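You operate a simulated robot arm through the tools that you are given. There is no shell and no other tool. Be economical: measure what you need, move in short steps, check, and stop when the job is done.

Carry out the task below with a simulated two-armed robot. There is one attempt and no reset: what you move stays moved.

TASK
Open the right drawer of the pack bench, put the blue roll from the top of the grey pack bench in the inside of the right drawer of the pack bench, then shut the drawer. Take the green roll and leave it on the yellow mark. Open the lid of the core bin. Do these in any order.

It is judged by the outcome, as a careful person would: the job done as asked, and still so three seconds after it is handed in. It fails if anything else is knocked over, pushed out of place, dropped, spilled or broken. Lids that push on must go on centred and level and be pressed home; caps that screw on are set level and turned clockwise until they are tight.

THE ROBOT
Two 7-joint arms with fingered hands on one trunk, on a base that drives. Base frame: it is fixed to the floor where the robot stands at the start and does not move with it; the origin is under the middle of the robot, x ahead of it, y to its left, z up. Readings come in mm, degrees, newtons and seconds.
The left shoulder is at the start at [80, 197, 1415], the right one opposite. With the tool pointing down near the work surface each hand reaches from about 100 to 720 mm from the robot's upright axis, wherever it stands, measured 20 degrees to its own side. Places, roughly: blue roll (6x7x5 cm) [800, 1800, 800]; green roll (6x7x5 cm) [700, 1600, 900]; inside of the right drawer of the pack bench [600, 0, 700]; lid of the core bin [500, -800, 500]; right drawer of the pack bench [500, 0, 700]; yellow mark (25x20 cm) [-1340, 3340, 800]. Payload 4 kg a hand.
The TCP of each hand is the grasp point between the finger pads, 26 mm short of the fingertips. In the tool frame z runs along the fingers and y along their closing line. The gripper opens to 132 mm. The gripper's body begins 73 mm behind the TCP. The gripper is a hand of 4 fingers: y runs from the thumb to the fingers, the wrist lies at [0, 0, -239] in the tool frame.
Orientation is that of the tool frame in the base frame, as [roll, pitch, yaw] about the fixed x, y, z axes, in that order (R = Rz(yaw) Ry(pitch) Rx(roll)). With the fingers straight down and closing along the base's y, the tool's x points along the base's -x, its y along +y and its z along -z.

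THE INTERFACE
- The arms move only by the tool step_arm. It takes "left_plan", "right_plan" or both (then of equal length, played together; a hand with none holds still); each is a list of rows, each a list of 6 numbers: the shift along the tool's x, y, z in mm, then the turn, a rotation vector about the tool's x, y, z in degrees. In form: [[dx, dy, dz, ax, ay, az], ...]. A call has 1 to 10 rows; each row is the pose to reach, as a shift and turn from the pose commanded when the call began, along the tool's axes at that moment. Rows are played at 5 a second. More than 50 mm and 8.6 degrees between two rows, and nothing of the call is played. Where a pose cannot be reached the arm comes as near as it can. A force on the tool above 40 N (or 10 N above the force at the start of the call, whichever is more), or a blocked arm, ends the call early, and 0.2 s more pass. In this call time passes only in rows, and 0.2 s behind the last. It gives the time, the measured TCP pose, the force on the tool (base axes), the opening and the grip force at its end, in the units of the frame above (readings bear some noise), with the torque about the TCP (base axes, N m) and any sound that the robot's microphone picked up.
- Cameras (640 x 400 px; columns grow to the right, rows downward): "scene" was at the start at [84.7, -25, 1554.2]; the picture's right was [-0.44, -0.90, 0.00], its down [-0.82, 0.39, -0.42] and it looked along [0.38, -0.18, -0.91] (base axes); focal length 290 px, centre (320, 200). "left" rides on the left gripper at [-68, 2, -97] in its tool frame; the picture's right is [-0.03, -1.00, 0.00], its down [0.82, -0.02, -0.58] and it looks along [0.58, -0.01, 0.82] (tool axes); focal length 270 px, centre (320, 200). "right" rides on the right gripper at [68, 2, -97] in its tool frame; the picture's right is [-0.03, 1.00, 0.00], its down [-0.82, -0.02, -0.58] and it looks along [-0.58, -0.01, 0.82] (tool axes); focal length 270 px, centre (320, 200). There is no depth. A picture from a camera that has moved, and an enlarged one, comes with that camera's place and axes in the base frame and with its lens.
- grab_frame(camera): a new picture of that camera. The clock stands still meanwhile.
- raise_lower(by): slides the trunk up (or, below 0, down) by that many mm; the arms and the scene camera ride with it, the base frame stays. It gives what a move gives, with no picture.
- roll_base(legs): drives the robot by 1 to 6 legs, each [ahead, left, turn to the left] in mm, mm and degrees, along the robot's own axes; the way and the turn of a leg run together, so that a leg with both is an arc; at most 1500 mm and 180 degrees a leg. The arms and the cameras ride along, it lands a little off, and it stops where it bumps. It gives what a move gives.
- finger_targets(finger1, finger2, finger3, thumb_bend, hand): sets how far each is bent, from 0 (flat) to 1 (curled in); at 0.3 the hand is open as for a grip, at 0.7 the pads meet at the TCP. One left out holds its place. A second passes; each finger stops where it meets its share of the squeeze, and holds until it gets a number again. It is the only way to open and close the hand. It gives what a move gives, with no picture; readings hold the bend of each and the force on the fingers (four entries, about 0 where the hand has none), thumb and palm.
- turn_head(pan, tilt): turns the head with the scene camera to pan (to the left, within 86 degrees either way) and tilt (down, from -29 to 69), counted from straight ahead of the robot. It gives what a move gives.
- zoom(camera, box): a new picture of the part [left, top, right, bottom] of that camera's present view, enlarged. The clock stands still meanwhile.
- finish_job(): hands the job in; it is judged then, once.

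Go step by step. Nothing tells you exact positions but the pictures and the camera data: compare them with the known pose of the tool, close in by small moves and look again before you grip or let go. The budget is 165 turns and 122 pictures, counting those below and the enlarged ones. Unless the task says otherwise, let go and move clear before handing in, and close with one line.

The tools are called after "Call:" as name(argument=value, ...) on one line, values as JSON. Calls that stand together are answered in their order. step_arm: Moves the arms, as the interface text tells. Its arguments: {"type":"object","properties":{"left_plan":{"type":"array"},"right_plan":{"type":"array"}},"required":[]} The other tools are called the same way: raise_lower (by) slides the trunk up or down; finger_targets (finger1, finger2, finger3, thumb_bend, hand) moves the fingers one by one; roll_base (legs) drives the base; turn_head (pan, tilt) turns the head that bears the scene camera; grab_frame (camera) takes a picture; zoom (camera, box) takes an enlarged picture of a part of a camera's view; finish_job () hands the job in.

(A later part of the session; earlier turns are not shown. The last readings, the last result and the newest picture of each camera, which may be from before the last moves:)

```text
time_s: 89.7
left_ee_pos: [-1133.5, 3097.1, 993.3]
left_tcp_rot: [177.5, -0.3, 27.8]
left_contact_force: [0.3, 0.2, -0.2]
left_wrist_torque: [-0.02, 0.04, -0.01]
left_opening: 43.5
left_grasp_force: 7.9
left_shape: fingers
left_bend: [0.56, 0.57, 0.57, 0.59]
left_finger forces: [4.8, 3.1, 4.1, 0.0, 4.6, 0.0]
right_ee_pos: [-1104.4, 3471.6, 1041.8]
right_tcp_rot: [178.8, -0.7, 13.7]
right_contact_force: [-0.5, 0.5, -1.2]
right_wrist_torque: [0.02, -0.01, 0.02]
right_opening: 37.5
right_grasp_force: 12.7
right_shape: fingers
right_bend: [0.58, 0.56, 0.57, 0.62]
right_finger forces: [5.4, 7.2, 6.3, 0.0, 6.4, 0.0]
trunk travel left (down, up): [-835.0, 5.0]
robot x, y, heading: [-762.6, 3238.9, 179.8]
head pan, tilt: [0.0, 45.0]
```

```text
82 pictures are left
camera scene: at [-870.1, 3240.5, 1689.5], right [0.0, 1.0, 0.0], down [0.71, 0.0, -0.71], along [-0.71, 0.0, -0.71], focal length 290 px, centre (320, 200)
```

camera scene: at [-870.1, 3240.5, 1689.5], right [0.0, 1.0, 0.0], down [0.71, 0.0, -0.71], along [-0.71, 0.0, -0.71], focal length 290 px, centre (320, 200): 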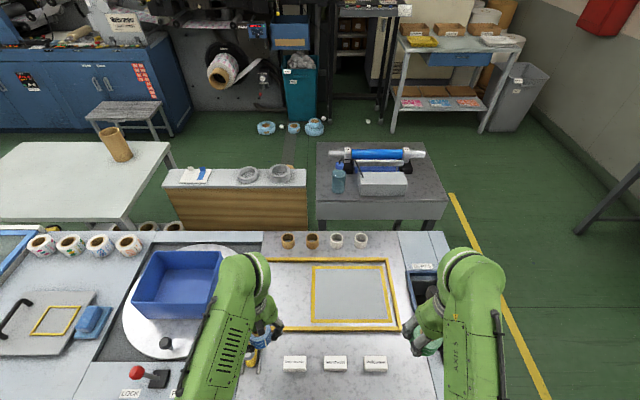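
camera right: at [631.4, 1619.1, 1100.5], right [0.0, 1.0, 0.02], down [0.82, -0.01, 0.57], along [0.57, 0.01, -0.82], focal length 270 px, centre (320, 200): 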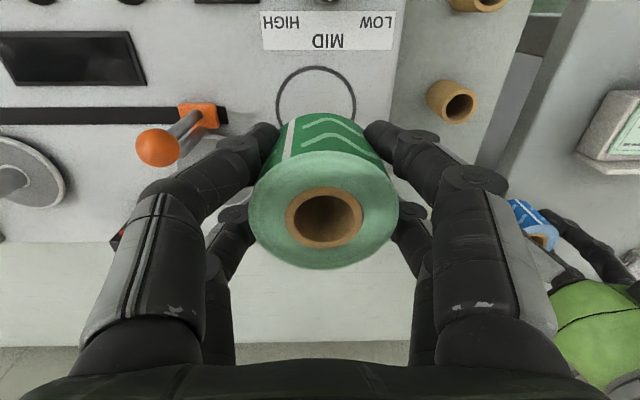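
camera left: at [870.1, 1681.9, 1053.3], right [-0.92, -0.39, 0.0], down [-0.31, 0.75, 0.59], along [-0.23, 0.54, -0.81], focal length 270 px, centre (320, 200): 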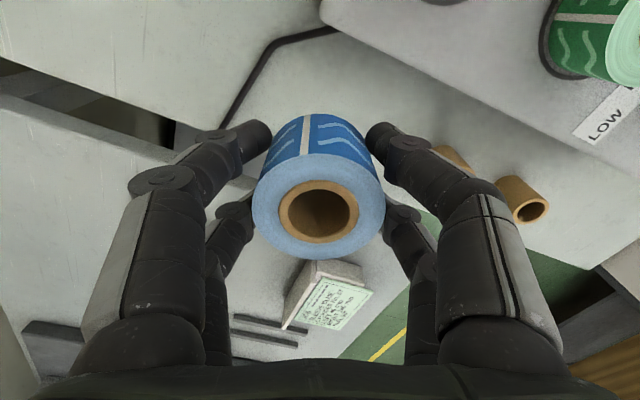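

Call:
step_arm(right_plan=[[-42, 12, 5, 0, 0, 0], [-83, 24, 10, 0, 0, 0], [-125, 36, 20, 0, 0, 0], [-166, 48, 35, 0, 0, 0], [-208, 60, 55, 0, 0, 0], [-249, 72, 80, 0, 0, 0]])

Call:
grab_frame(camera="right")

Call:
grab_frame(camera="scene")

```text
time_s: 91.1
left_ee_pos: [-1138.6, 3096.8, 991.2]
left_tcp_rot: [177.6, -0.4, 27.7]
left_contact_force: [-0.2, 0.2, -1.5]
left_wrist_torque: [0.03, 0.0, -0.01]
left_opening: 43.5
left_grasp_force: 8.2
left_shape: fingers
left_bend: [0.56, 0.57, 0.57, 0.59]
left_finger forces: [4.9, 3.2, 4.0, 0.0, 4.6, 0.1]
right_ee_pos: [-1331.6, 3342.5, 954.4]
right_tcp_rot: [178.7, -1.2, 13.8]
right_contact_force: [-0.2, -0.5, -1.0]
right_wrist_torque: [0.03, 0.02, -0.01]
right_opening: 37.4
right_grasp_force: 12.0
right_shape: fingers
right_bend: [0.58, 0.56, 0.57, 0.62]
right_finger forces: [5.5, 6.8, 6.4, 0.0, 6.5, 0.0]
trunk travel left (down, up): [-835.0, 5.0]
robot x, y, heading: [-763.3, 3239.3, 180.2]
head pan, tilt: [0.0, 45.0]
```

```text
81 pictures are left
camera right: at [-1265.7, 3358.4, 1053.5], right [0.21, -0.98, 0.02], down [-0.81, -0.16, 0.56], along [-0.54, -0.14, -0.83], focal length 270 px, centre (320, 200)
```

right: 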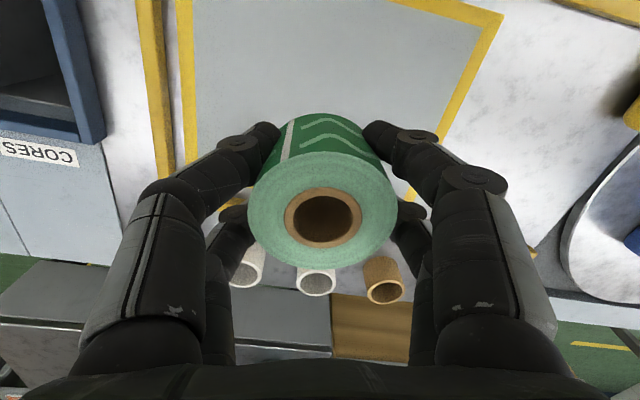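

```text
80 pictures are left
camera scene: at [-876.6, 3239.3, 1689.0], right [0.0, 1.0, 0.0], down [0.71, 0.0, -0.71], along [-0.71, 0.0, -0.71], focal length 290 px, centre (320, 200)
```

scene: 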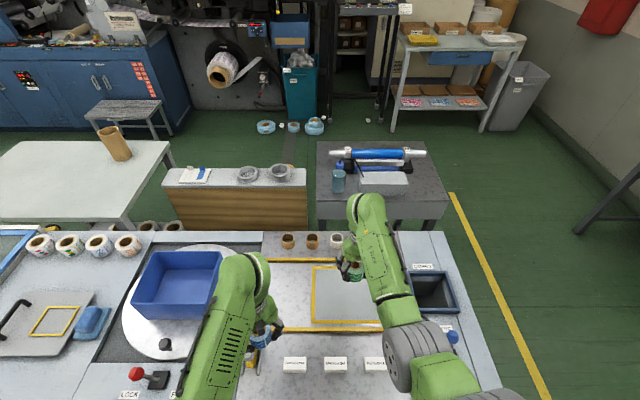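

The hand is over the mark's centre. I descend, feeling for contact at the end.

Call:
step_arm(right_plan=[[0, 0, 35, 0, 0, 0], [0, 0, 70, 0, 0, 0], [0, 0, 100, 0, 0, 0]])

Call:
step_arm(right_plan=[[0, 0, 4, 0, 0, 0], [0, 0, 8, 0, 0, 0]])

Call:
grab_frame(camera="scene")

```text
time_s: 91.9
left_ee_pos: [-1136.2, 3097.6, 991.2]
left_tcp_rot: [177.5, -0.4, 27.7]
left_contact_force: [-0.5, 0.2, -1.0]
left_wrist_torque: [0.02, -0.03, 0.06]
left_opening: 43.4
left_grasp_force: 8.5
left_shape: fingers
left_bend: [0.56, 0.57, 0.57, 0.59]
left_finger forces: [4.9, 3.1, 4.2, 0.1, 4.5, 0.1]
right_ee_pos: [-1327.4, 3337.4, 858.4]
right_tcp_rot: [178.6, -1.0, 13.8]
right_contact_force: [0.2, 1.3, -2.2]
right_wrist_torque: [0.01, 0.03, -0.04]
right_opening: 37.4
right_grasp_force: 12.1
right_shape: fingers
right_bend: [0.58, 0.56, 0.57, 0.62]
right_finger forces: [5.5, 7.0, 6.4, 0.0, 6.5, 0.0]
trunk travel left (down, up): [-835.0, 5.0]
robot x, y, heading: [-763.1, 3238.0, 179.7]
head pan, tilt: [0.0, 45.0]
```

```text
time_s: 92.5
left_ee_pos: [-1137.0, 3096.3, 991.9]
left_tcp_rot: [177.6, -0.4, 27.7]
left_contact_force: [-0.5, -0.2, -0.5]
left_wrist_torque: [-0.01, -0.04, 0.02]
left_opening: 43.1
left_grasp_force: 8.5
left_shape: fingers
left_bend: [0.56, 0.57, 0.57, 0.59]
left_finger forces: [4.8, 3.1, 4.1, 0.1, 4.6, 0.0]
right_ee_pos: [-1326.8, 3339.5, 850.0]
right_tcp_rot: [178.7, -1.0, 13.8]
right_contact_force: [0.0, 0.3, -1.2]
right_wrist_torque: [0.01, 0.04, 0.02]
right_opening: 37.3
right_grasp_force: 12.1
right_shape: fingers
right_bend: [0.58, 0.56, 0.57, 0.62]
right_finger forces: [5.5, 7.0, 6.4, 0.1, 6.6, 0.0]
trunk travel left (down, up): [-835.0, 5.0]
robot x, y, heading: [-764.5, 3240.1, 179.9]
head pan, tilt: [0.0, 45.0]
```

```text
79 pictures are left
camera scene: at [-875.2, 3240.2, 1689.1], right [0.0, 1.0, 0.0], down [0.71, 0.0, -0.71], along [-0.71, 0.0, -0.71], focal length 290 px, centre (320, 200)
```

scene: 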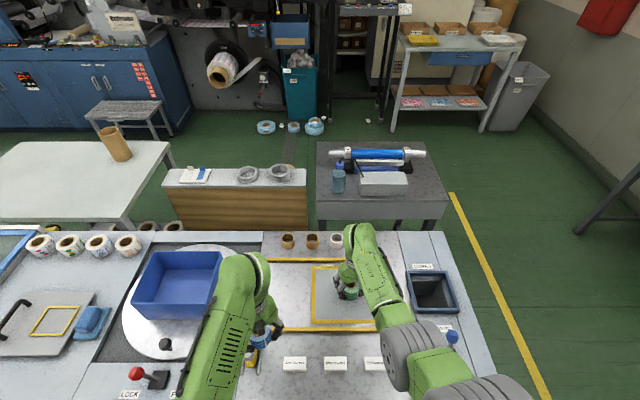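

Call:
step_arm(right_plan=[[0, 0, 3, 0, 0, 0], [0, 0, 6, 0, 0, 0]])

Call:
step_arm(right_plan=[[0, 0, 2, 0, 0, 0], [0, 0, 4, 0, 0, 0]])

Call:
zoom(camera="scene", box=[300, 240, 400, 340])

```text
time_s: 93.1
left_ee_pos: [-1137.4, 3097.3, 990.9]
left_tcp_rot: [177.4, -0.4, 27.8]
left_contact_force: [0.1, -0.5, -0.6]
left_wrist_torque: [-0.03, 0.04, 0.0]
left_opening: 43.2
left_grasp_force: 8.6
left_shape: fingers
left_bend: [0.56, 0.57, 0.57, 0.59]
left_finger forces: [4.8, 3.1, 4.0, 0.1, 4.6, 0.0]
right_ee_pos: [-1326.9, 3337.2, 845.0]
right_tcp_rot: [178.7, -1.0, 13.7]
right_contact_force: [0.0, 0.4, -1.5]
right_wrist_torque: [-0.01, 0.0, 0.02]
right_opening: 37.6
right_grasp_force: 12.9
right_shape: fingers
right_bend: [0.58, 0.56, 0.57, 0.62]
right_finger forces: [5.5, 6.9, 6.3, 0.1, 6.4, 0.1]
trunk travel left (down, up): [-835.0, 5.0]
robot x, y, heading: [-763.4, 3236.4, 179.8]
head pan, tilt: [0.0, 45.0]
```

```text
time_s: 93.7
left_ee_pos: [-1136.5, 3097.2, 991.6]
left_tcp_rot: [177.4, -0.4, 27.7]
left_contact_force: [0.2, -0.4, -1.0]
left_wrist_torque: [-0.01, -0.03, 0.01]
left_opening: 43.4
left_grasp_force: 8.5
left_shape: fingers
left_bend: [0.56, 0.57, 0.57, 0.59]
left_finger forces: [4.8, 3.0, 4.1, 0.1, 4.7, 0.2]
right_ee_pos: [-1326.8, 3337.6, 839.8]
right_tcp_rot: [178.7, -1.0, 13.8]
right_contact_force: [0.4, -0.2, -0.9]
right_wrist_torque: [0.01, 0.0, -0.01]
right_opening: 37.7
right_grasp_force: 13.0
right_shape: fingers
right_bend: [0.58, 0.56, 0.57, 0.62]
right_finger forces: [5.6, 7.0, 6.3, 0.0, 6.5, 0.0]
trunk travel left (down, up): [-835.0, 5.0]
robot x, y, heading: [-762.3, 3238.2, 179.8]
head pan, tilt: [0.0, 45.0]
```

```text
4.00 times, centred on (350, 290) of scene
camera zoom: at [-874.8, 3240.4, 1689.1], right [0.0, 1.0, 0.0], down [0.71, 0.0, -0.71], along [-0.71, 0.0, -0.71], focal length 1162 px, centre (200, -160)
```

zoom: 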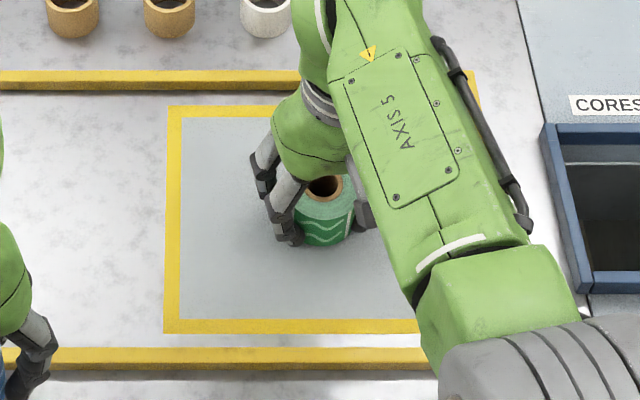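

Call:
step_arm(right_plan=[[0, 0, 2, 0, 0, 0], [0, 0, 4, 0, 0, 0]])

Call:
step_arm(right_plan=[[0, 0, 2, 0, 0, 0], [0, 0, 4, 0, 0, 0]])

```text
time_s: 94.3
left_ee_pos: [-1136.3, 3097.7, 991.3]
left_tcp_rot: [177.5, -0.4, 27.7]
left_contact_force: [-0.3, 0.1, 0.0]
left_wrist_torque: [0.03, -0.02, 0.0]
left_opening: 43.4
left_grasp_force: 8.8
left_shape: fingers
left_bend: [0.56, 0.57, 0.57, 0.59]
left_finger forces: [4.8, 3.1, 4.1, 0.0, 4.6, 0.0]
right_ee_pos: [-1326.4, 3337.9, 836.0]
right_tcp_rot: [178.8, -1.1, 13.8]
right_contact_force: [-0.8, 0.5, -2.1]
right_wrist_torque: [-0.02, -0.03, 0.03]
right_opening: 37.5
right_grasp_force: 12.9
right_shape: fingers
right_bend: [0.58, 0.56, 0.57, 0.62]
right_finger forces: [5.5, 7.0, 6.4, 0.0, 6.5, 0.0]
trunk travel left (down, up): [-835.0, 5.0]
robot x, y, heading: [-767.7, 3238.3, 179.8]
head pan, tilt: [0.0, 45.0]
```

```text
time_s: 94.9
left_ee_pos: [-1135.4, 3097.0, 991.7]
left_tcp_rot: [177.7, -0.4, 27.7]
left_contact_force: [0.5, -0.7, -0.4]
left_wrist_torque: [-0.02, -0.04, -0.01]
left_opening: 43.4
left_grasp_force: 8.8
left_shape: fingers
left_bend: [0.56, 0.57, 0.57, 0.59]
left_finger forces: [4.7, 3.2, 4.1, 0.1, 4.6, 0.1]
right_ee_pos: [-1327.6, 3337.8, 834.3]
right_tcp_rot: [178.8, -0.7, 13.8]
right_contact_force: [0.7, -0.1, 11.1]
right_wrist_torque: [-0.04, -0.01, 0.03]
right_opening: 37.2
right_grasp_force: 14.3
right_shape: fingers
right_bend: [0.59, 0.56, 0.57, 0.62]
right_finger forces: [6.5, 8.0, 7.5, 0.0, 7.4, 0.0]
trunk travel left (down, up): [-835.0, 5.0]
robot x, y, heading: [-762.8, 3237.4, 180.1]
head pan, tilt: [0.0, 45.0]
```

Contact is made. I relax by 2 mm and open the hand.

Call:
step_arm(right_plan=[[0, 0, -2, 0, 0, 0]])

Call:
finger_targets(hand="right", finger1=0.4, finger2=0.4, finger3=0.4, thumb_bend=0.4)

Call:
grab_frame(camera="right")

```text
time_s: 95.3
left_ee_pos: [-1137.1, 3096.8, 992.3]
left_tcp_rot: [177.5, -0.5, 27.6]
left_contact_force: [0.9, 0.6, 0.3]
left_wrist_torque: [0.01, 0.02, 0.01]
left_opening: 43.1
left_grasp_force: 8.5
left_shape: fingers
left_bend: [0.56, 0.57, 0.57, 0.59]
left_finger forces: [4.8, 3.2, 4.1, 0.1, 4.6, 0.0]
right_ee_pos: [-1326.5, 3337.2, 834.6]
right_tcp_rot: [178.8, -0.9, 13.8]
right_contact_force: [-2.0, 0.2, 6.3]
right_wrist_torque: [-0.06, 0.09, -0.01]
right_opening: 37.1
right_grasp_force: 14.4
right_shape: fingers
right_bend: [0.59, 0.56, 0.57, 0.62]
right_finger forces: [5.8, 8.7, 8.3, 0.0, 6.8, 0.0]
trunk travel left (down, up): [-835.0, 5.0]
robot x, y, heading: [-765.6, 3234.0, 179.9]
head pan, tilt: [0.0, 45.0]
```

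```text
time_s: 96.3
left_ee_pos: [-1138.3, 3097.2, 992.0]
left_tcp_rot: [177.4, -0.3, 27.7]
left_contact_force: [-0.8, 0.0, -0.8]
left_wrist_torque: [0.05, 0.0, -0.03]
left_opening: 43.1
left_grasp_force: 7.9
left_shape: fingers
left_bend: [0.56, 0.57, 0.57, 0.59]
left_finger forces: [4.8, 3.1, 4.1, 0.1, 4.5, 0.1]
right_ee_pos: [-1325.3, 3337.8, 834.0]
right_tcp_rot: [178.7, -1.1, 13.8]
right_contact_force: [0.9, 0.0, -0.1]
right_wrist_torque: [0.02, -0.01, 0.03]
right_opening: 99.5
right_grasp_force: 0.1
right_shape: fingers
right_bend: [0.4, 0.4, 0.4, 0.4]
right_finger forces: [0.0, 0.0, 0.1, 0.0, 0.1, 0.1]
trunk travel left (down, up): [-835.0, 5.0]
robot x, y, heading: [-762.4, 3239.7, 179.9]
head pan, tilt: [0.0, 45.0]
```

```text
77 pictures are left
camera right: at [-1260.8, 3354.0, 931.9], right [0.21, -0.98, 0.02], down [-0.81, -0.16, 0.56], along [-0.55, -0.14, -0.83], focal length 270 px, centre (320, 200)
```

right: 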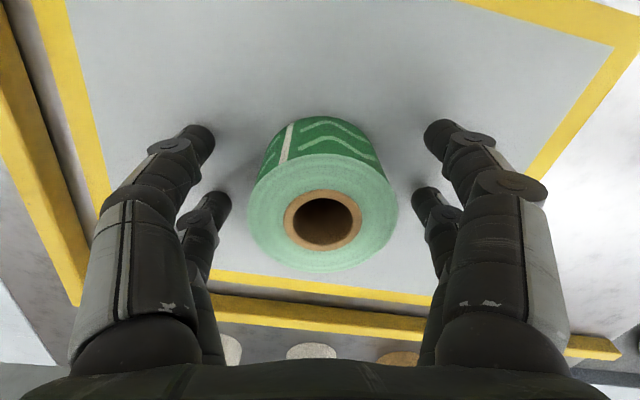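

Green stands within the mark. I lift the right hand straight up and draw it back.

Call:
step_arm(right_plan=[[0, 0, -40, 0, 0, 0], [0, 0, -80, 0, 0, 0], [0, 0, -120, 0, 0, 0], [0, 0, -160, 0, 0, 0], [40, -10, -185, 0, 0, 0], [80, -25, -200, 0, 0, 0], [120, -40, -200, 0, 0, 0], [160, -55, -200, 0, 0, 0], [200, -65, -200, 0, 0, 0]])

Call:
zoom(camera="scene", box=[240, 220, 480, 370])

```text
time_s: 98.3
left_ee_pos: [-1134.5, 3096.2, 992.2]
left_tcp_rot: [177.6, -0.3, 27.8]
left_contact_force: [-0.1, 0.1, -0.6]
left_wrist_torque: [-0.01, 0.01, -0.01]
left_opening: 43.4
left_grasp_force: 8.1
left_shape: fingers
left_bend: [0.56, 0.57, 0.57, 0.59]
left_finger forces: [4.8, 3.1, 4.1, 0.0, 4.6, 0.0]
right_ee_pos: [-1151.6, 3452.8, 1036.6]
right_tcp_rot: [178.7, -0.9, 13.8]
right_contact_force: [0.0, 0.0, -0.3]
right_wrist_torque: [0.04, -0.02, -0.02]
right_opening: 99.2
right_grasp_force: 0.0
right_shape: fingers
right_bend: [0.4, 0.4, 0.4, 0.4]
right_finger forces: [0.1, 0.1, 0.0, 0.0, 0.1, 0.0]
trunk travel left (down, up): [-835.0, 5.0]
robot x, y, heading: [-762.1, 3236.5, 180.0]
head pan, tilt: [0.0, 45.0]
```

```text
2.67 times, centred on (360, 295) of scene
camera zoom: at [-870.8, 3240.9, 1689.4], right [0.0, 1.0, 0.0], down [0.71, 0.0, -0.71], along [-0.71, 0.0, -0.71], focal length 774 px, centre (213, -53)
```

zoom: 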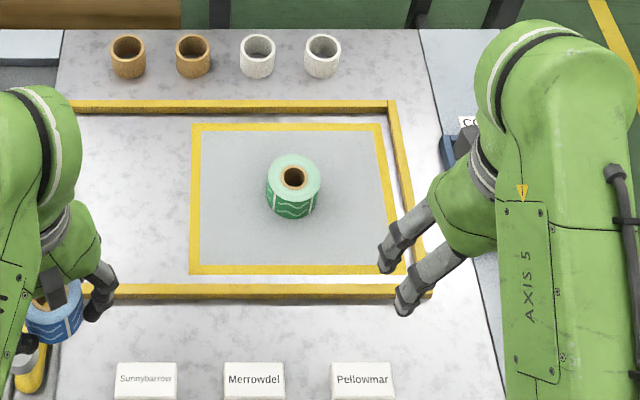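

Green is placed well inside the mark. Now I return along the aisle to the pack bench's right drawer.

Call:
roll_base(legs=[[-400, 0, 0], [0, 0, -90], [0, 0, -90], [0, -1500, 0], [0, -1500, 0]])

Call:
turn_head(pan=-15, tilt=40)

Call:
grab_frame(camera="scene")

```text
time_s: 122.3
left_ee_pos: [165.1, 424.4, 991.1]
left_tcp_rot: [177.6, -0.3, -149.0]
left_contact_force: [-0.9, 0.1, -1.0]
left_wrist_torque: [0.01, 0.0, 0.0]
left_opening: 43.2
left_grasp_force: 7.7
left_shape: fingers
left_bend: [0.56, 0.58, 0.57, 0.6]
left_finger forces: [4.7, 2.9, 4.0, 0.0, 4.4, 0.1]
right_ee_pos: [201.6, 71.4, 1035.4]
right_tcp_rot: [178.8, -1.0, -162.9]
right_contact_force: [0.8, 0.2, -0.5]
right_wrist_torque: [0.02, 0.02, 0.01]
right_opening: 99.4
right_grasp_force: 0.1
right_shape: fingers
right_bend: [0.4, 0.4, 0.4, 0.4]
right_finger forces: [0.0, 0.0, 0.0, 0.0, 0.0, 0.0]
trunk travel left (down, up): [-835.0, 5.0]
robot x, y, heading: [-198.8, 262.4, 3.2]
head pan, tilt: [0.0, 45.0]
```

```text
time_s: 123.1
left_ee_pos: [164.0, 423.3, 991.6]
left_tcp_rot: [177.4, -0.4, -149.1]
left_contact_force: [-1.2, -0.2, -1.0]
left_wrist_torque: [0.02, -0.02, 0.01]
left_opening: 43.3
left_grasp_force: 7.8
left_shape: fingers
left_bend: [0.56, 0.58, 0.57, 0.6]
left_finger forces: [4.8, 2.9, 4.0, 0.0, 4.4, 0.1]
right_ee_pos: [201.3, 70.1, 1035.8]
right_tcp_rot: [178.7, -1.0, -162.8]
right_contact_force: [0.5, -0.4, -0.5]
right_wrist_torque: [-0.02, 0.04, 0.0]
right_opening: 99.4
right_grasp_force: 0.1
right_shape: fingers
right_bend: [0.4, 0.4, 0.4, 0.4]
right_finger forces: [0.0, 0.1, 0.0, 0.1, 0.0, 0.1]
trunk travel left (down, up): [-835.0, 5.0]
robot x, y, heading: [-200.6, 259.7, 3.2]
head pan, tilt: [-15.0, 40.0]
```

```text
75 pictures are left
camera scene: at [-87.2, 246.4, 1696.4], right [-0.2, -0.98, 0.0], down [-0.63, 0.13, -0.77], along [0.75, -0.16, -0.64], focal length 290 px, centre (320, 200)
```

scene: 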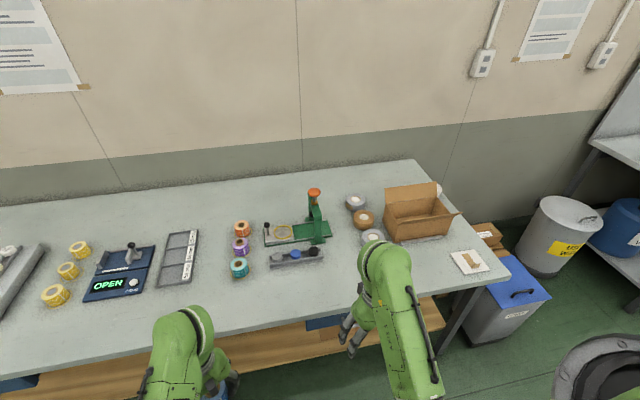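

I back away from the bench, line up with the drawer, lower the trunk and look at the drawer front.

Call:
roll_base(legs=[[-250, 0, -3.2], [0, -200, 0]])

Call:
raise_lower(by=-400)

Call:
turn_head(pan=0, tilt=38)

Call:
grab_frame(camera="scene")

```text
time_s: 126.2
left_ee_pos: [-83.0, 202.0, 990.1]
left_tcp_rot: [177.7, -0.6, -152.1]
left_contact_force: [0.0, -0.1, -0.7]
left_wrist_torque: [-0.02, 0.0, 0.01]
left_opening: 43.0
left_grasp_force: 8.4
left_shape: fingers
left_bend: [0.56, 0.58, 0.57, 0.6]
left_finger forces: [4.8, 2.9, 4.0, 0.0, 4.4, 0.1]
right_ee_pos: [-65.9, -152.8, 1036.2]
right_tcp_rot: [178.9, -1.1, -166.0]
right_contact_force: [0.3, 1.1, 0.0]
right_wrist_torque: [-0.05, -0.03, 0.02]
right_opening: 99.5
right_grasp_force: 0.1
right_shape: fingers
right_bend: [0.4, 0.4, 0.4, 0.4]
right_finger forces: [0.0, 0.0, 0.0, 0.0, 0.0, 0.0]
trunk travel left (down, up): [-835.0, 5.0]
robot x, y, heading: [-457.2, 56.8, -0.0]
head pan, tilt: [-15.0, 40.0]
```

```text
time_s: 130.0
left_ee_pos: [-84.4, 198.1, 591.3]
left_tcp_rot: [177.5, -0.4, -152.0]
left_contact_force: [-0.4, 0.3, -0.8]
left_wrist_torque: [0.0, 0.04, 0.01]
left_opening: 43.4
left_grasp_force: 8.7
left_shape: fingers
left_bend: [0.56, 0.58, 0.57, 0.6]
left_finger forces: [4.8, 2.9, 4.0, 0.1, 4.3, 0.1]
right_ee_pos: [-67.2, -155.1, 635.6]
right_tcp_rot: [178.7, -1.0, -166.1]
right_contact_force: [-0.8, -0.2, 0.9]
right_wrist_torque: [0.0, 0.01, -0.02]
right_opening: 99.4
right_grasp_force: 0.1
right_shape: fingers
right_bend: [0.4, 0.4, 0.4, 0.4]
right_finger forces: [0.0, 0.1, 0.0, 0.0, 0.1, 0.0]
trunk travel left (down, up): [-435.0, 405.0]
robot x, y, heading: [-462.0, 53.5, -0.0]
head pan, tilt: [-15.0, 40.0]
```

```text
time_s: 130.8
left_ee_pos: [-84.6, 199.1, 591.3]
left_tcp_rot: [177.6, -0.4, -152.1]
left_contact_force: [0.3, 0.1, -0.3]
left_wrist_torque: [0.0, -0.01, -0.02]
left_opening: 43.2
left_grasp_force: 8.2
left_shape: fingers
left_bend: [0.56, 0.58, 0.57, 0.6]
left_finger forces: [4.9, 2.9, 3.9, 0.0, 4.4, 0.1]
right_ee_pos: [-66.7, -157.5, 635.6]
right_tcp_rot: [178.7, -1.0, -166.2]
right_contact_force: [0.2, 0.4, 0.1]
right_wrist_torque: [0.0, 0.02, -0.01]
right_opening: 99.3
right_grasp_force: 0.1
right_shape: fingers
right_bend: [0.4, 0.4, 0.4, 0.4]
right_finger forces: [0.0, 0.1, 0.0, 0.0, 0.0, 0.0]
trunk travel left (down, up): [-435.0, 405.0]
robot x, y, heading: [-458.2, 55.8, -0.1]
head pan, tilt: [0.0, 38.0]
```

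```text
74 pictures are left
camera scene: at [-341.2, 57.9, 1299.4], right [0.0, -1.0, 0.0], down [-0.62, 0.0, -0.79], along [0.79, 0.0, -0.62], focal length 290 px, centre (320, 200)
```

scene: 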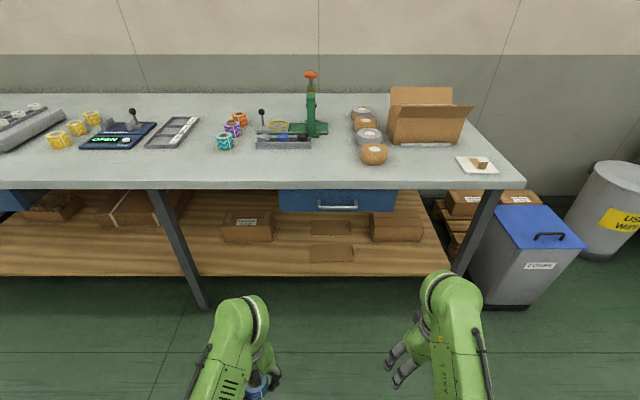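

Call:
zoom(camera="scene", box=[260, 160, 420, 260])

Call:
zoom(camera="scene", box=[430, 150, 630, 320])

```text
4.00 times, centred on (340, 210) of scene
camera zoom: at [-341.2, 57.9, 1299.4], right [0.0, -1.0, 0.0], down [-0.62, 0.0, -0.79], along [0.79, 0.0, -0.62], focal length 1162 px, centre (240, 160)
```

zoom: 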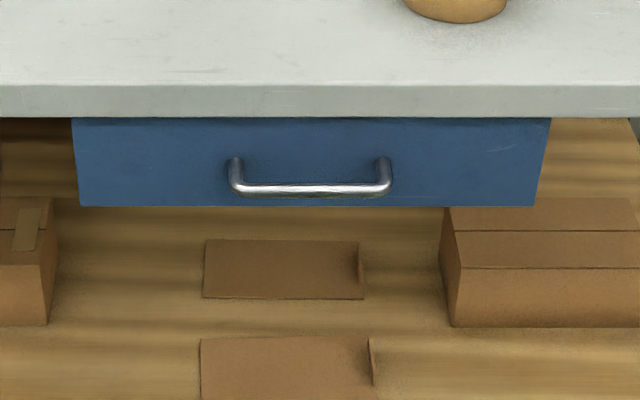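

```text
2.35 times, centred on (530, 235) of scene
camera zoom: at [-341.2, 57.9, 1299.4], right [0.0, -1.0, 0.0], down [-0.62, 0.0, -0.79], along [0.79, 0.0, -0.62], focal length 683 px, centre (-174, 118)
```

zoom: 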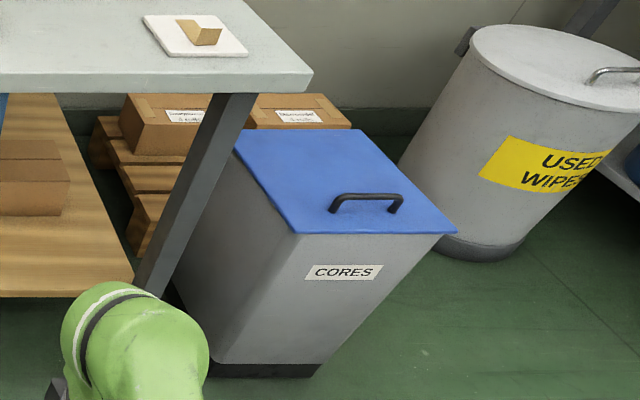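

The drawer's handle bar is about at x 355, z 729, y −58…64 (drawer front x≈390, bench slab above from z 776). I turn the right hand to point its fingers forward while moving toward the handle.

Call:
step_arm(right_plan=[[-27, 4, -9, 0, -8.5, 0], [-54, 8, -18, 0, -17, 0], [-81, 12, -27, 0, -25.5, 0], [-108, 16, -36, 0, -34, 0], [-135, 20, -45, 0, -42.5, 0], [-162, 24, -54, 0, -51, 0], [-189, 28, -63, 0, -59.5, 0], [-216, 32, -72, 0, -68, 0], [-243, 36, -81, 0, -76.5, 0], [-266, 37, -90, 0, -85, 0]])

Call:
grab_frame(camera="scene")

```text
time_s: 132.9
left_ee_pos: [-83.2, 198.9, 591.1]
left_tcp_rot: [177.5, -0.5, -152.0]
left_contact_force: [-0.1, 0.2, -0.8]
left_wrist_torque: [-0.02, -0.01, 0.02]
left_opening: 43.1
left_grasp_force: 8.6
left_shape: fingers
left_bend: [0.56, 0.58, 0.57, 0.6]
left_finger forces: [4.8, 2.9, 4.1, 0.1, 4.4, 0.0]
right_ee_pos: [174.5, -2.8, 718.1]
right_tcp_rot: [168.7, 84.0, -179.4]
right_contact_force: [1.6, 1.2, 0.0]
right_wrist_torque: [0.0, -0.01, 0.03]
right_opening: 99.7
right_grasp_force: 0.1
right_shape: fingers
right_bend: [0.4, 0.4, 0.4, 0.4]
right_finger forces: [0.0, 0.0, 0.0, 0.1, 0.1, 0.1]
right hand out of reach, approached as far as the arm can: row 6, 7, 8, 9, 10
trunk travel left (down, up): [-435.0, 405.0]
robot x, y, heading: [-456.3, 58.0, 0.4]
head pan, tilt: [0.0, 38.0]
```

```text
71 pictures are left
camera scene: at [-340.3, 58.0, 1299.4], right [0.0, -1.0, 0.0], down [-0.62, 0.0, -0.79], along [0.79, 0.0, -0.62], focal length 290 px, centre (320, 200)
```

scene: 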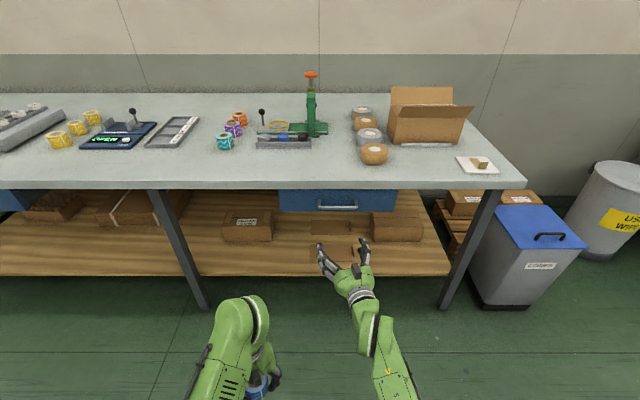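

Fingers point forward now. I roll the hand 85° so it closes vertically on the horizontal bar.

Call:
step_arm(right_plan=[[0, 0, 0, 0, 0, 8.5], [0, 0, 0, 0, 0, 17], [0, 0, 0, 0, 0, 25.5], [0, 0, 0, 0, 0, 34], [0, 0, 0, 0, 0, 42.5], [0, 0, 0, 0, 0, 51], [0, 0, 0, 0, 0, 59.5], [0, 0, 0, 0, 0, 68], [0, 0, 0, 0, 0, 76.5], [0, 0, 0, 0, 0, 85]])

Call:
grab_frame(camera="right")

```text
time_s: 135.2
left_ee_pos: [-84.3, 198.4, 592.2]
left_tcp_rot: [177.5, -0.4, -152.1]
left_contact_force: [-0.4, 0.4, -0.5]
left_wrist_torque: [0.0, -0.02, 0.03]
left_opening: 43.2
left_grasp_force: 8.4
left_shape: fingers
left_bend: [0.56, 0.58, 0.57, 0.6]
left_finger forces: [4.8, 2.9, 4.0, 0.0, 4.4, 0.1]
right_ee_pos: [166.2, 8.7, 737.6]
right_tcp_rot: [97.7, 5.3, 103.9]
right_contact_force: [0.2, -0.5, -0.5]
right_wrist_torque: [0.02, -0.01, 0.03]
right_opening: 99.5
right_grasp_force: 0.0
right_shape: fingers
right_bend: [0.4, 0.4, 0.4, 0.4]
right_finger forces: [0.1, 0.0, 0.0, 0.1, 0.1, 0.0]
right hand out of reach, approached as far as the arm can: row 1, 2, 3, 4, 5, 6, 7, 8, 9, 10
trunk travel left (down, up): [-435.0, 405.0]
robot x, y, heading: [-459.9, 55.4, 0.4]
head pan, tilt: [0.0, 38.0]
```

```text
70 pictures are left
camera right: at [57.7, 52.7, 747.1], right [0.12, 0.1, 0.99], down [-0.36, -0.92, 0.13], along [0.92, -0.37, -0.07], focal length 270 px, centre (320, 200)
```

right: 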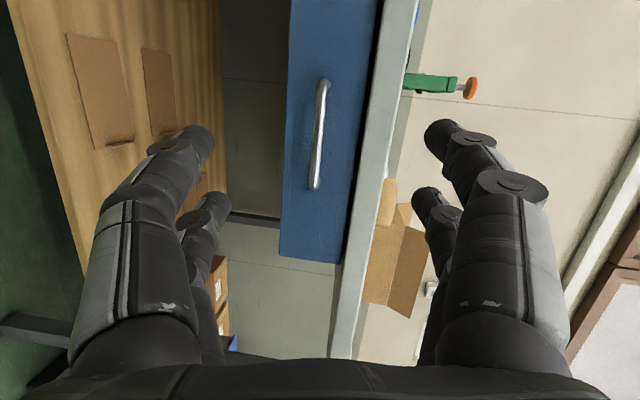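

The hand is oriented well. I roll the base forward 130 mm and trim the hand's aim.

Call:
roll_base(legs=[[130, 0, 0]])

Call:
step_arm(right_plan=[[0, -5, 0, -3, -6, 0], [0, -10, 0, -6, -12, 0]])

Call:
finger_targets(hand="right", finger1=0.5, finger2=0.5, finger3=0.5, thumb_bend=0.5)

Call:
grab_frame(camera="right")

Call:
zoom(camera="scene", box=[260, 150, 420, 250])

```text
time_s: 136.4
left_ee_pos: [47.5, 198.5, 591.3]
left_tcp_rot: [177.6, -0.3, -152.2]
left_contact_force: [-0.4, 0.2, -0.2]
left_wrist_torque: [0.0, 0.04, 0.0]
left_opening: 43.2
left_grasp_force: 8.2
left_shape: fingers
left_bend: [0.56, 0.58, 0.57, 0.6]
left_finger forces: [4.8, 3.0, 4.0, 0.0, 4.4, 0.1]
right_ee_pos: [297.6, 7.0, 738.0]
right_tcp_rot: [97.8, 5.4, 103.8]
right_contact_force: [-0.5, -0.3, -0.4]
right_wrist_torque: [-0.03, -0.01, 0.0]
right_opening: 99.7
right_grasp_force: 0.2
right_shape: fingers
right_bend: [0.4, 0.4, 0.4, 0.4]
right_finger forces: [0.0, 0.0, 0.0, 0.1, 0.0, 0.1]
trunk travel left (down, up): [-435.0, 405.0]
robot x, y, heading: [-322.5, 53.3, -0.5]
head pan, tilt: [0.0, 38.0]
```

```text
time_s: 137.0
left_ee_pos: [47.6, 198.2, 590.9]
left_tcp_rot: [177.4, -0.6, -152.2]
left_contact_force: [0.1, 1.3, -0.8]
left_wrist_torque: [-0.01, 0.02, 0.02]
left_opening: 43.6
left_grasp_force: 7.8
left_shape: fingers
left_bend: [0.56, 0.58, 0.57, 0.6]
left_finger forces: [4.9, 3.0, 4.0, 0.1, 4.4, 0.0]
right_ee_pos: [299.5, 7.0, 738.3]
right_tcp_rot: [97.7, 5.4, 103.8]
right_contact_force: [-1.0, -0.6, 0.4]
right_wrist_torque: [0.0, 0.01, 0.03]
right_opening: 99.7
right_grasp_force: 0.0
right_shape: fingers
right_bend: [0.4, 0.4, 0.4, 0.4]
right_finger forces: [0.1, 0.0, 0.1, 0.0, 0.0, 0.0]
right hand out of reach, approached as far as the arm can: row 1, 2
trunk travel left (down, up): [-435.0, 405.0]
robot x, y, heading: [-323.6, 57.0, -0.1]
head pan, tilt: [0.0, 38.0]
```

```text
time_s: 138.0
left_ee_pos: [46.7, 197.8, 591.6]
left_tcp_rot: [177.6, -0.3, -152.2]
left_contact_force: [-0.3, 0.1, -1.4]
left_wrist_torque: [-0.02, 0.01, 0.01]
left_opening: 43.4
left_grasp_force: 8.2
left_shape: fingers
left_bend: [0.56, 0.58, 0.57, 0.6]
left_finger forces: [4.8, 3.1, 3.9, 0.0, 4.5, 0.0]
right_ee_pos: [297.7, 7.3, 738.0]
right_tcp_rot: [97.8, 5.3, 103.8]
right_contact_force: [0.0, -0.5, -0.4]
right_wrist_torque: [0.02, 0.02, -0.01]
right_opening: 66.5
right_grasp_force: 0.0
right_shape: fingers
right_bend: [0.5, 0.5, 0.5, 0.5]
right_finger forces: [0.0, 0.0, 0.2, 0.1, 0.0, 0.0]
trunk travel left (down, up): [-435.0, 405.0]
robot x, y, heading: [-329.5, 54.3, 0.1]
head pan, tilt: [0.0, 38.0]
```

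```text
69 pictures are left
camera right: at [189.0, 51.5, 746.8], right [0.12, 0.1, 0.99], down [-0.37, -0.92, 0.13], along [0.92, -0.38, -0.07], focal length 270 px, centre (320, 200)
```

right: 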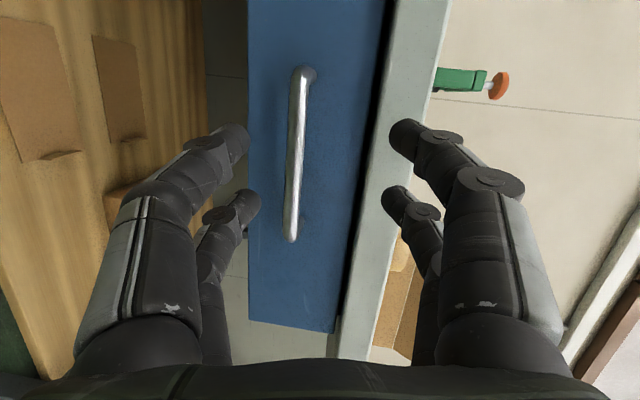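

```text
4.00 times, centred on (340, 200) of scene
camera zoom: at [-209.9, 57.8, 1299.4], right [0.0, -1.0, 0.0], down [-0.62, 0.0, -0.79], along [0.79, 0.0, -0.62], focal length 1162 px, centre (240, 200)
```

zoom: 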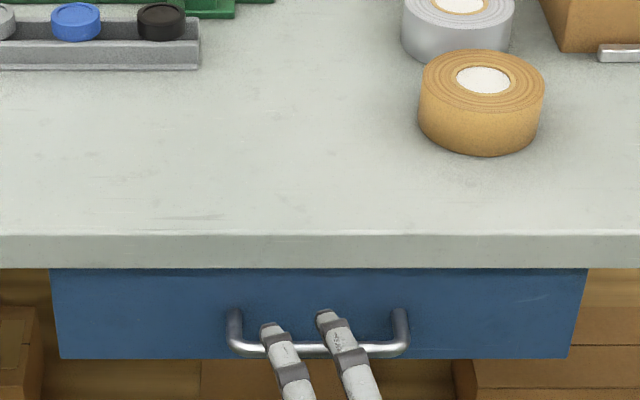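

The bar is at about x 367, z 714. I lower the hand to its height and push in so the fingers straddle it.

Call:
step_arm(right_plan=[[-5, -16, 0, 0, 0, 0], [-8, -16, 23, 0, 0, 0], [-10, -16, 46, 0, 0, 0], [-11, -16, 66, 0, 0, 0]])

Call:
grab_frame(camera="right")

Call:
zoom(camera="scene", box=[260, 150, 420, 250])

```text
time_s: 139.0
left_ee_pos: [45.1, 198.4, 593.3]
left_tcp_rot: [177.6, -0.2, -152.2]
left_contact_force: [0.2, 0.1, -2.0]
left_wrist_torque: [-0.01, -0.01, 0.03]
left_opening: 43.0
left_grasp_force: 8.3
left_shape: fingers
left_bend: [0.56, 0.58, 0.57, 0.6]
left_finger forces: [4.9, 2.9, 4.0, 0.0, 4.4, 0.0]
right_ee_pos: [352.9, 16.6, 731.5]
right_tcp_rot: [98.8, 6.6, 103.4]
right_contact_force: [-17.5, -1.8, 2.3]
right_wrist_torque: [0.02, -0.76, -0.2]
right_opening: 66.3
right_grasp_force: 9.0
right_shape: fingers
right_bend: [0.5, 0.54, 0.5, 0.5]
right_finger forces: [0.1, 18.0, 0.1, 0.0, 0.0, 0.0]
right hand out of reach, approached as far as the arm can: row 1, 2, 3, 4
trunk travel left (down, up): [-435.0, 405.0]
robot x, y, heading: [-324.1, 54.5, -0.2]
head pan, tilt: [0.0, 38.0]
```

```text
67 pictures are left
camera right: at [244.5, 62.7, 739.4], right [0.13, 0.12, 0.98], down [-0.37, -0.91, 0.16], along [0.92, -0.39, -0.07], focal length 270 px, centre (320, 200)
```

right: 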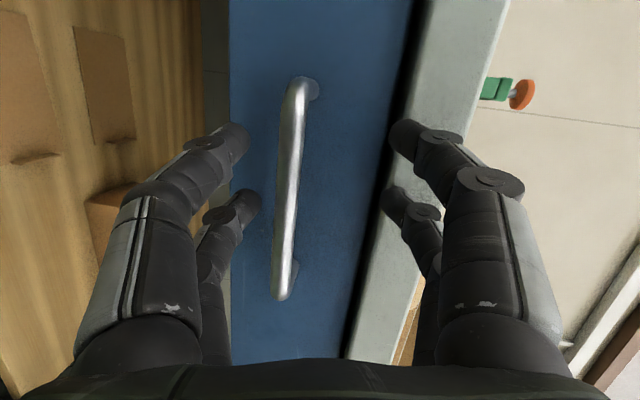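

```text
4.00 times, centred on (340, 200) of scene
camera zoom: at [-215.9, 57.7, 1300.0], right [0.0, -1.0, 0.0], down [-0.61, 0.0, -0.79], along [0.79, 0.0, -0.61], focal length 1162 px, centre (240, 200)
```

zoom: 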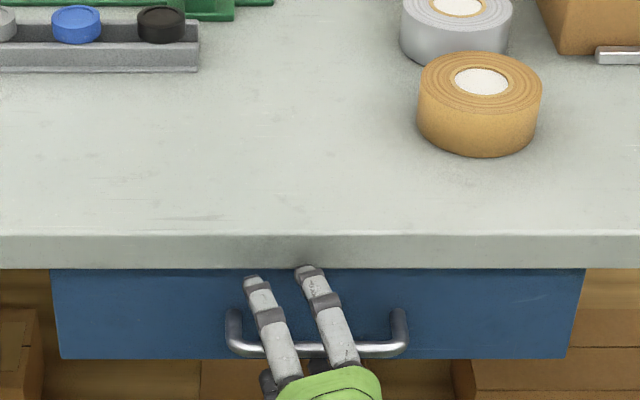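

A finger met the slab edge because the arm couldn't lower. I back off, lower the trunk 17 mm, and go in again.

Call:
roll_base(legs=[[-30, 0, 0]])

Call:
raise_lower(by=-17)

Call:
finger_targets(hand="right", finger1=0.5, finger2=0.5, finger3=0.5, thumb_bend=0.5)

Call:
grab_frame(camera="right")

```text
time_s: 139.9
left_ee_pos: [17.4, 197.7, 590.4]
left_tcp_rot: [177.5, -0.5, -152.2]
left_contact_force: [-0.4, -0.1, -0.5]
left_wrist_torque: [0.0, -0.01, -0.02]
left_opening: 43.4
left_grasp_force: 8.4
left_shape: fingers
left_bend: [0.56, 0.58, 0.57, 0.6]
left_finger forces: [4.9, 3.0, 4.0, 0.1, 4.4, 0.1]
right_ee_pos: [326.3, 17.8, 726.6]
right_tcp_rot: [99.1, 6.5, 103.5]
right_contact_force: [-0.7, 0.0, 0.0]
right_wrist_torque: [-0.01, 0.0, 0.01]
right_opening: 66.4
right_grasp_force: 0.1
right_shape: fingers
right_bend: [0.5, 0.5, 0.5, 0.5]
right_finger forces: [0.1, 0.0, 0.0, 0.1, 0.1, 0.0]
trunk travel left (down, up): [-435.0, 405.0]
robot x, y, heading: [-354.6, 55.7, -0.1]
head pan, tilt: [0.0, 38.0]
```

```text
time_s: 140.5
left_ee_pos: [16.4, 197.9, 573.9]
left_tcp_rot: [177.5, -0.4, -152.2]
left_contact_force: [-0.7, 0.4, -0.6]
left_wrist_torque: [-0.01, -0.01, 0.0]
left_opening: 43.3
left_grasp_force: 8.1
left_shape: fingers
left_bend: [0.56, 0.58, 0.57, 0.6]
left_finger forces: [4.8, 2.9, 4.1, 0.0, 4.4, 0.0]
right_ee_pos: [325.9, 16.4, 712.5]
right_tcp_rot: [98.9, 6.6, 103.4]
right_contact_force: [1.0, -1.0, 0.8]
right_wrist_torque: [-0.02, 0.03, 0.04]
right_opening: 66.2
right_grasp_force: 0.0
right_shape: fingers
right_bend: [0.5, 0.5, 0.5, 0.5]
right_finger forces: [0.0, 0.0, 0.0, 0.0, 0.0, 0.1]
trunk travel left (down, up): [-418.0, 422.0]
robot x, y, heading: [-353.6, 58.0, -0.2]
head pan, tilt: [0.0, 38.0]
```

```text
time_s: 141.5
left_ee_pos: [17.5, 198.3, 573.8]
left_tcp_rot: [177.4, -0.4, -152.3]
left_contact_force: [0.1, -0.4, -0.6]
left_wrist_torque: [-0.03, -0.02, 0.01]
left_opening: 43.0
left_grasp_force: 7.9
left_shape: fingers
left_bend: [0.56, 0.58, 0.57, 0.6]
left_finger forces: [4.9, 3.0, 3.9, 0.1, 4.4, 0.0]
right_ee_pos: [326.1, 16.4, 711.5]
right_tcp_rot: [99.0, 6.6, 103.5]
right_contact_force: [-0.9, -0.1, 0.2]
right_wrist_torque: [0.02, 0.01, 0.02]
right_opening: 66.3
right_grasp_force: 0.1
right_shape: fingers
right_bend: [0.5, 0.5, 0.5, 0.5]
right_finger forces: [0.0, 0.1, 0.0, 0.0, 0.0, 0.0]
trunk travel left (down, up): [-418.0, 422.0]
robot x, y, heading: [-356.4, 58.5, -0.0]
head pan, tilt: [0.0, 38.0]
```

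```text
65 pictures are left
camera right: at [217.8, 63.0, 720.2], right [0.13, 0.12, 0.98], down [-0.37, -0.91, 0.16], along [0.92, -0.39, -0.08], focal length 270 px, centre (320, 200)
```

right: 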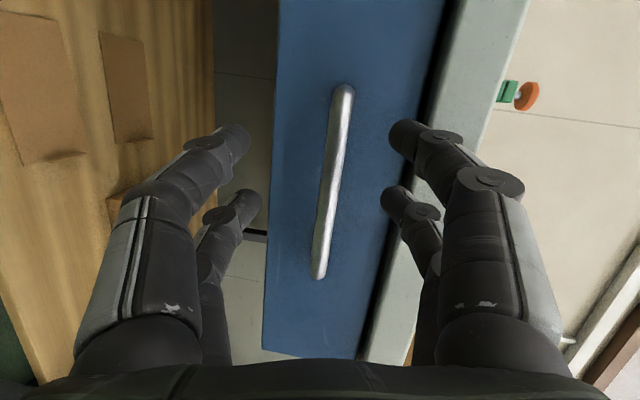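

Now the bar lies midway between the fingers. Roll ahead 40 mm.

Call:
roll_base(legs=[[40, 0, 0]])

Call:
grab_frame(camera="right")

```text
time_s: 142.5
left_ee_pos: [57.2, 198.4, 575.9]
left_tcp_rot: [177.5, -0.4, -152.2]
left_contact_force: [-0.3, -0.3, -0.7]
left_wrist_torque: [-0.02, -0.02, -0.01]
left_opening: 43.2
left_grasp_force: 8.1
left_shape: fingers
left_bend: [0.56, 0.58, 0.57, 0.6]
left_finger forces: [4.9, 3.0, 3.9, 0.0, 4.4, 0.1]
right_ee_pos: [362.2, 18.9, 711.8]
right_tcp_rot: [98.8, 6.7, 103.6]
right_contact_force: [-0.7, 0.1, 0.3]
right_wrist_torque: [-0.01, 0.04, 0.04]
right_opening: 66.3
right_grasp_force: 0.0
right_shape: fingers
right_bend: [0.5, 0.5, 0.5, 0.5]
right_finger forces: [0.1, 0.1, 0.0, 0.1, 0.0, 0.1]
trunk travel left (down, up): [-418.0, 422.0]
robot x, y, heading: [-315.3, 59.2, 0.4]
head pan, tilt: [0.0, 38.0]
stopped in leg 1: the force on the tool passed its limit at 65 N (the readings are from after the stop); the commanded pose is now the measured one
```

```text
64 pictures are left
camera right: at [255.2, 63.7, 720.1], right [0.13, 0.12, 0.98], down [-0.37, -0.91, 0.16], along [0.92, -0.38, -0.07], focal length 270 px, centre (320, 200)
```

right: 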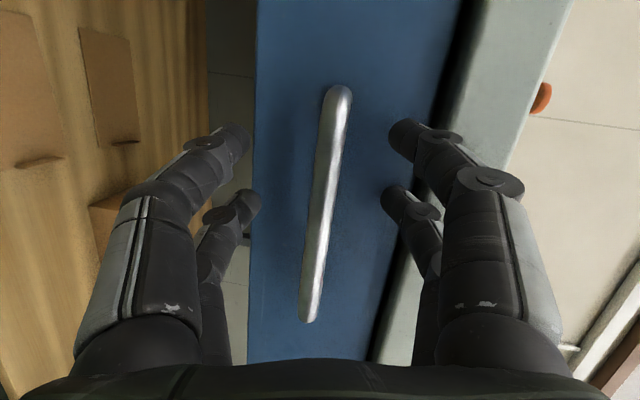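

The fingertips touched the drawer front and the bar sits at the grasp point. Close on it.

Call:
finger_targets(hand="right", finger1=0.75, finger2=0.75, finger3=0.75, thumb_bend=0.75)

Call:
grab_frame(camera="right")

```text
time_s: 143.5
left_ee_pos: [57.1, 197.7, 574.7]
left_tcp_rot: [177.5, -0.4, -152.2]
left_contact_force: [-0.5, 1.0, -0.8]
left_wrist_torque: [-0.03, 0.0, -0.05]
left_opening: 43.3
left_grasp_force: 8.0
left_shape: fingers
left_bend: [0.56, 0.58, 0.57, 0.6]
left_finger forces: [4.8, 3.0, 4.0, 0.1, 4.4, 0.0]
right_ee_pos: [365.0, 18.9, 710.5]
right_tcp_rot: [98.9, 6.7, 103.6]
right_contact_force: [1.1, -0.1, 0.5]
right_wrist_torque: [-0.03, 0.01, 0.0]
right_opening: 0.4
right_grasp_force: 0.0
right_shape: fingers
right_bend: [0.73, 0.73, 0.73, 0.74]
right_finger forces: [0.0, 0.1, 0.0, 0.0, 0.0, 0.0]
trunk travel left (down, up): [-418.0, 422.0]
robot x, y, heading: [-319.2, 52.1, -0.0]
head pan, tilt: [0.0, 38.0]
```

```text
63 pictures are left
camera right: at [255.8, 63.9, 719.9], right [0.13, 0.12, 0.98], down [-0.37, -0.91, 0.16], along [0.92, -0.38, -0.07], focal length 270 px, centre (320, 200)
```

right: 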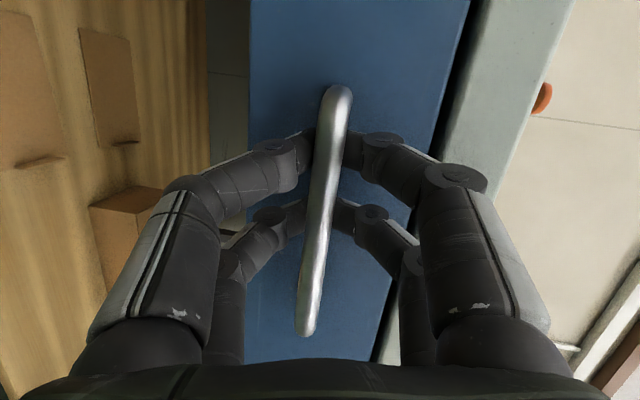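

The fingers have closed around behind the bar, caging it. I pull by rolling the base back a little and look.

Call:
roll_base(legs=[[-60, 0, 0]])

Call:
grab_frame(camera="right")

Call:
grab_frame(camera="scene")

```text
time_s: 144.5
left_ee_pos: [-3.2, 198.5, 574.9]
left_tcp_rot: [177.6, -0.4, -152.1]
left_contact_force: [-0.2, -0.1, -1.1]
left_wrist_torque: [0.02, -0.01, 0.01]
left_opening: 43.0
left_grasp_force: 8.5
left_shape: fingers
left_bend: [0.56, 0.58, 0.57, 0.6]
left_finger forces: [4.8, 3.1, 4.1, 0.2, 4.4, 0.1]
right_ee_pos: [304.8, 18.9, 710.8]
right_tcp_rot: [98.8, 6.7, 103.6]
right_contact_force: [-0.4, -0.1, 0.2]
right_wrist_torque: [0.01, -0.02, -0.02]
right_opening: 0.1
right_grasp_force: 0.1
right_shape: fingers
right_bend: [0.73, 0.74, 0.73, 0.73]
right_finger forces: [0.0, 0.1, 0.1, 0.1, 0.0, 0.1]
trunk travel left (down, up): [-418.0, 422.0]
robot x, y, heading: [-378.5, 58.9, -0.0]
head pan, tilt: [0.0, 38.0]
```

```text
62 pictures are left
camera right: at [196.1, 64.2, 720.4], right [0.13, 0.12, 0.98], down [-0.37, -0.92, 0.16], along [0.92, -0.38, -0.07], focal length 270 px, centre (320, 200)
```

right: 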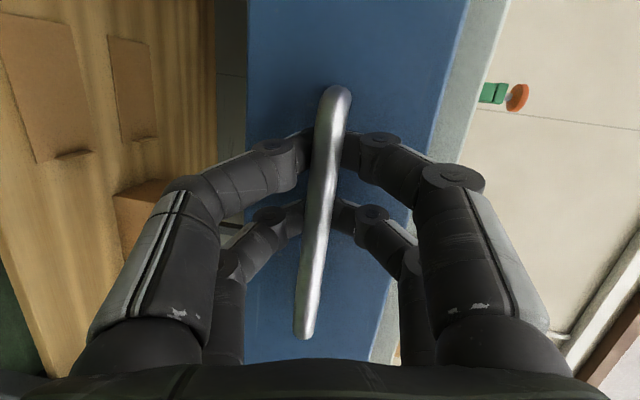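

```text
61 pictures are left
camera scene: at [-260.9, 57.9, 1282.5], right [0.0, -1.0, 0.0], down [-0.62, 0.0, -0.79], along [0.79, 0.0, -0.62], focal length 290 px, centre (320, 200)
```

scene: 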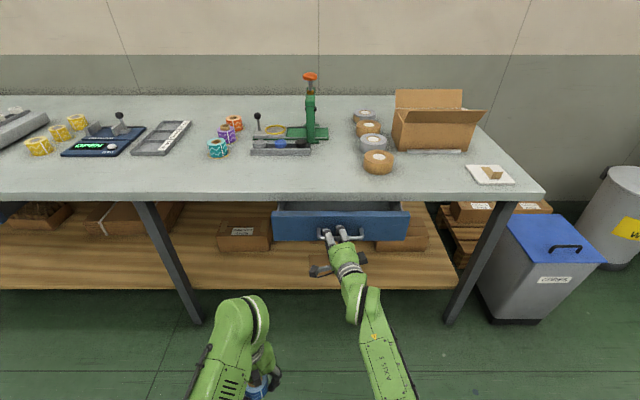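

The drawer slides open nicely. I pull it another 180 mm.

Call:
roll_base(legs=[[-180, 0, 0]])

Call:
grab_frame(camera="scene")

```text
time_s: 146.0
left_ee_pos: [-187.8, 197.0, 574.5]
left_tcp_rot: [177.6, -0.4, -152.3]
left_contact_force: [0.7, 0.0, -0.5]
left_wrist_torque: [-0.03, -0.05, 0.02]
left_opening: 43.3
left_grasp_force: 7.9
left_shape: fingers
left_bend: [0.56, 0.58, 0.57, 0.6]
left_finger forces: [4.8, 2.9, 4.0, 0.0, 4.4, 0.1]
right_ee_pos: [120.1, 15.8, 711.2]
right_tcp_rot: [98.9, 6.7, 103.4]
right_contact_force: [-0.4, 0.2, 0.6]
right_wrist_torque: [0.02, 0.02, 0.02]
right_opening: 0.0
right_grasp_force: 0.0
right_shape: fingers
right_bend: [0.73, 0.74, 0.73, 0.73]
right_finger forces: [0.0, 0.1, 0.1, 0.1, 0.0, 0.0]
trunk travel left (down, up): [-418.0, 422.0]
robot x, y, heading: [-559.4, 58.8, -0.2]
head pan, tilt: [0.0, 38.0]
```

```text
60 pictures are left
camera scene: at [-444.9, 57.9, 1282.5], right [0.0, -1.0, 0.0], down [-0.62, 0.0, -0.79], along [0.79, 0.0, -0.62], focal length 290 px, centre (320, 200)
```

scene: 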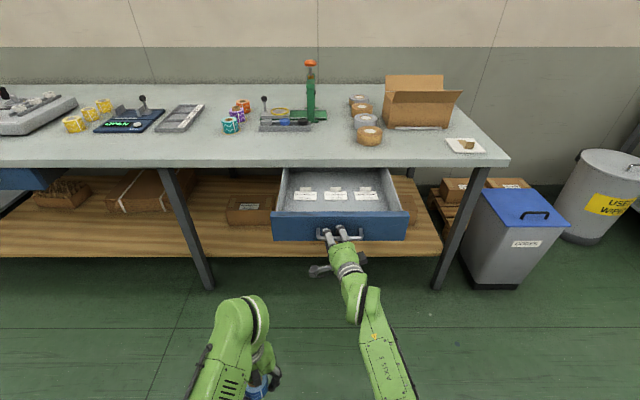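

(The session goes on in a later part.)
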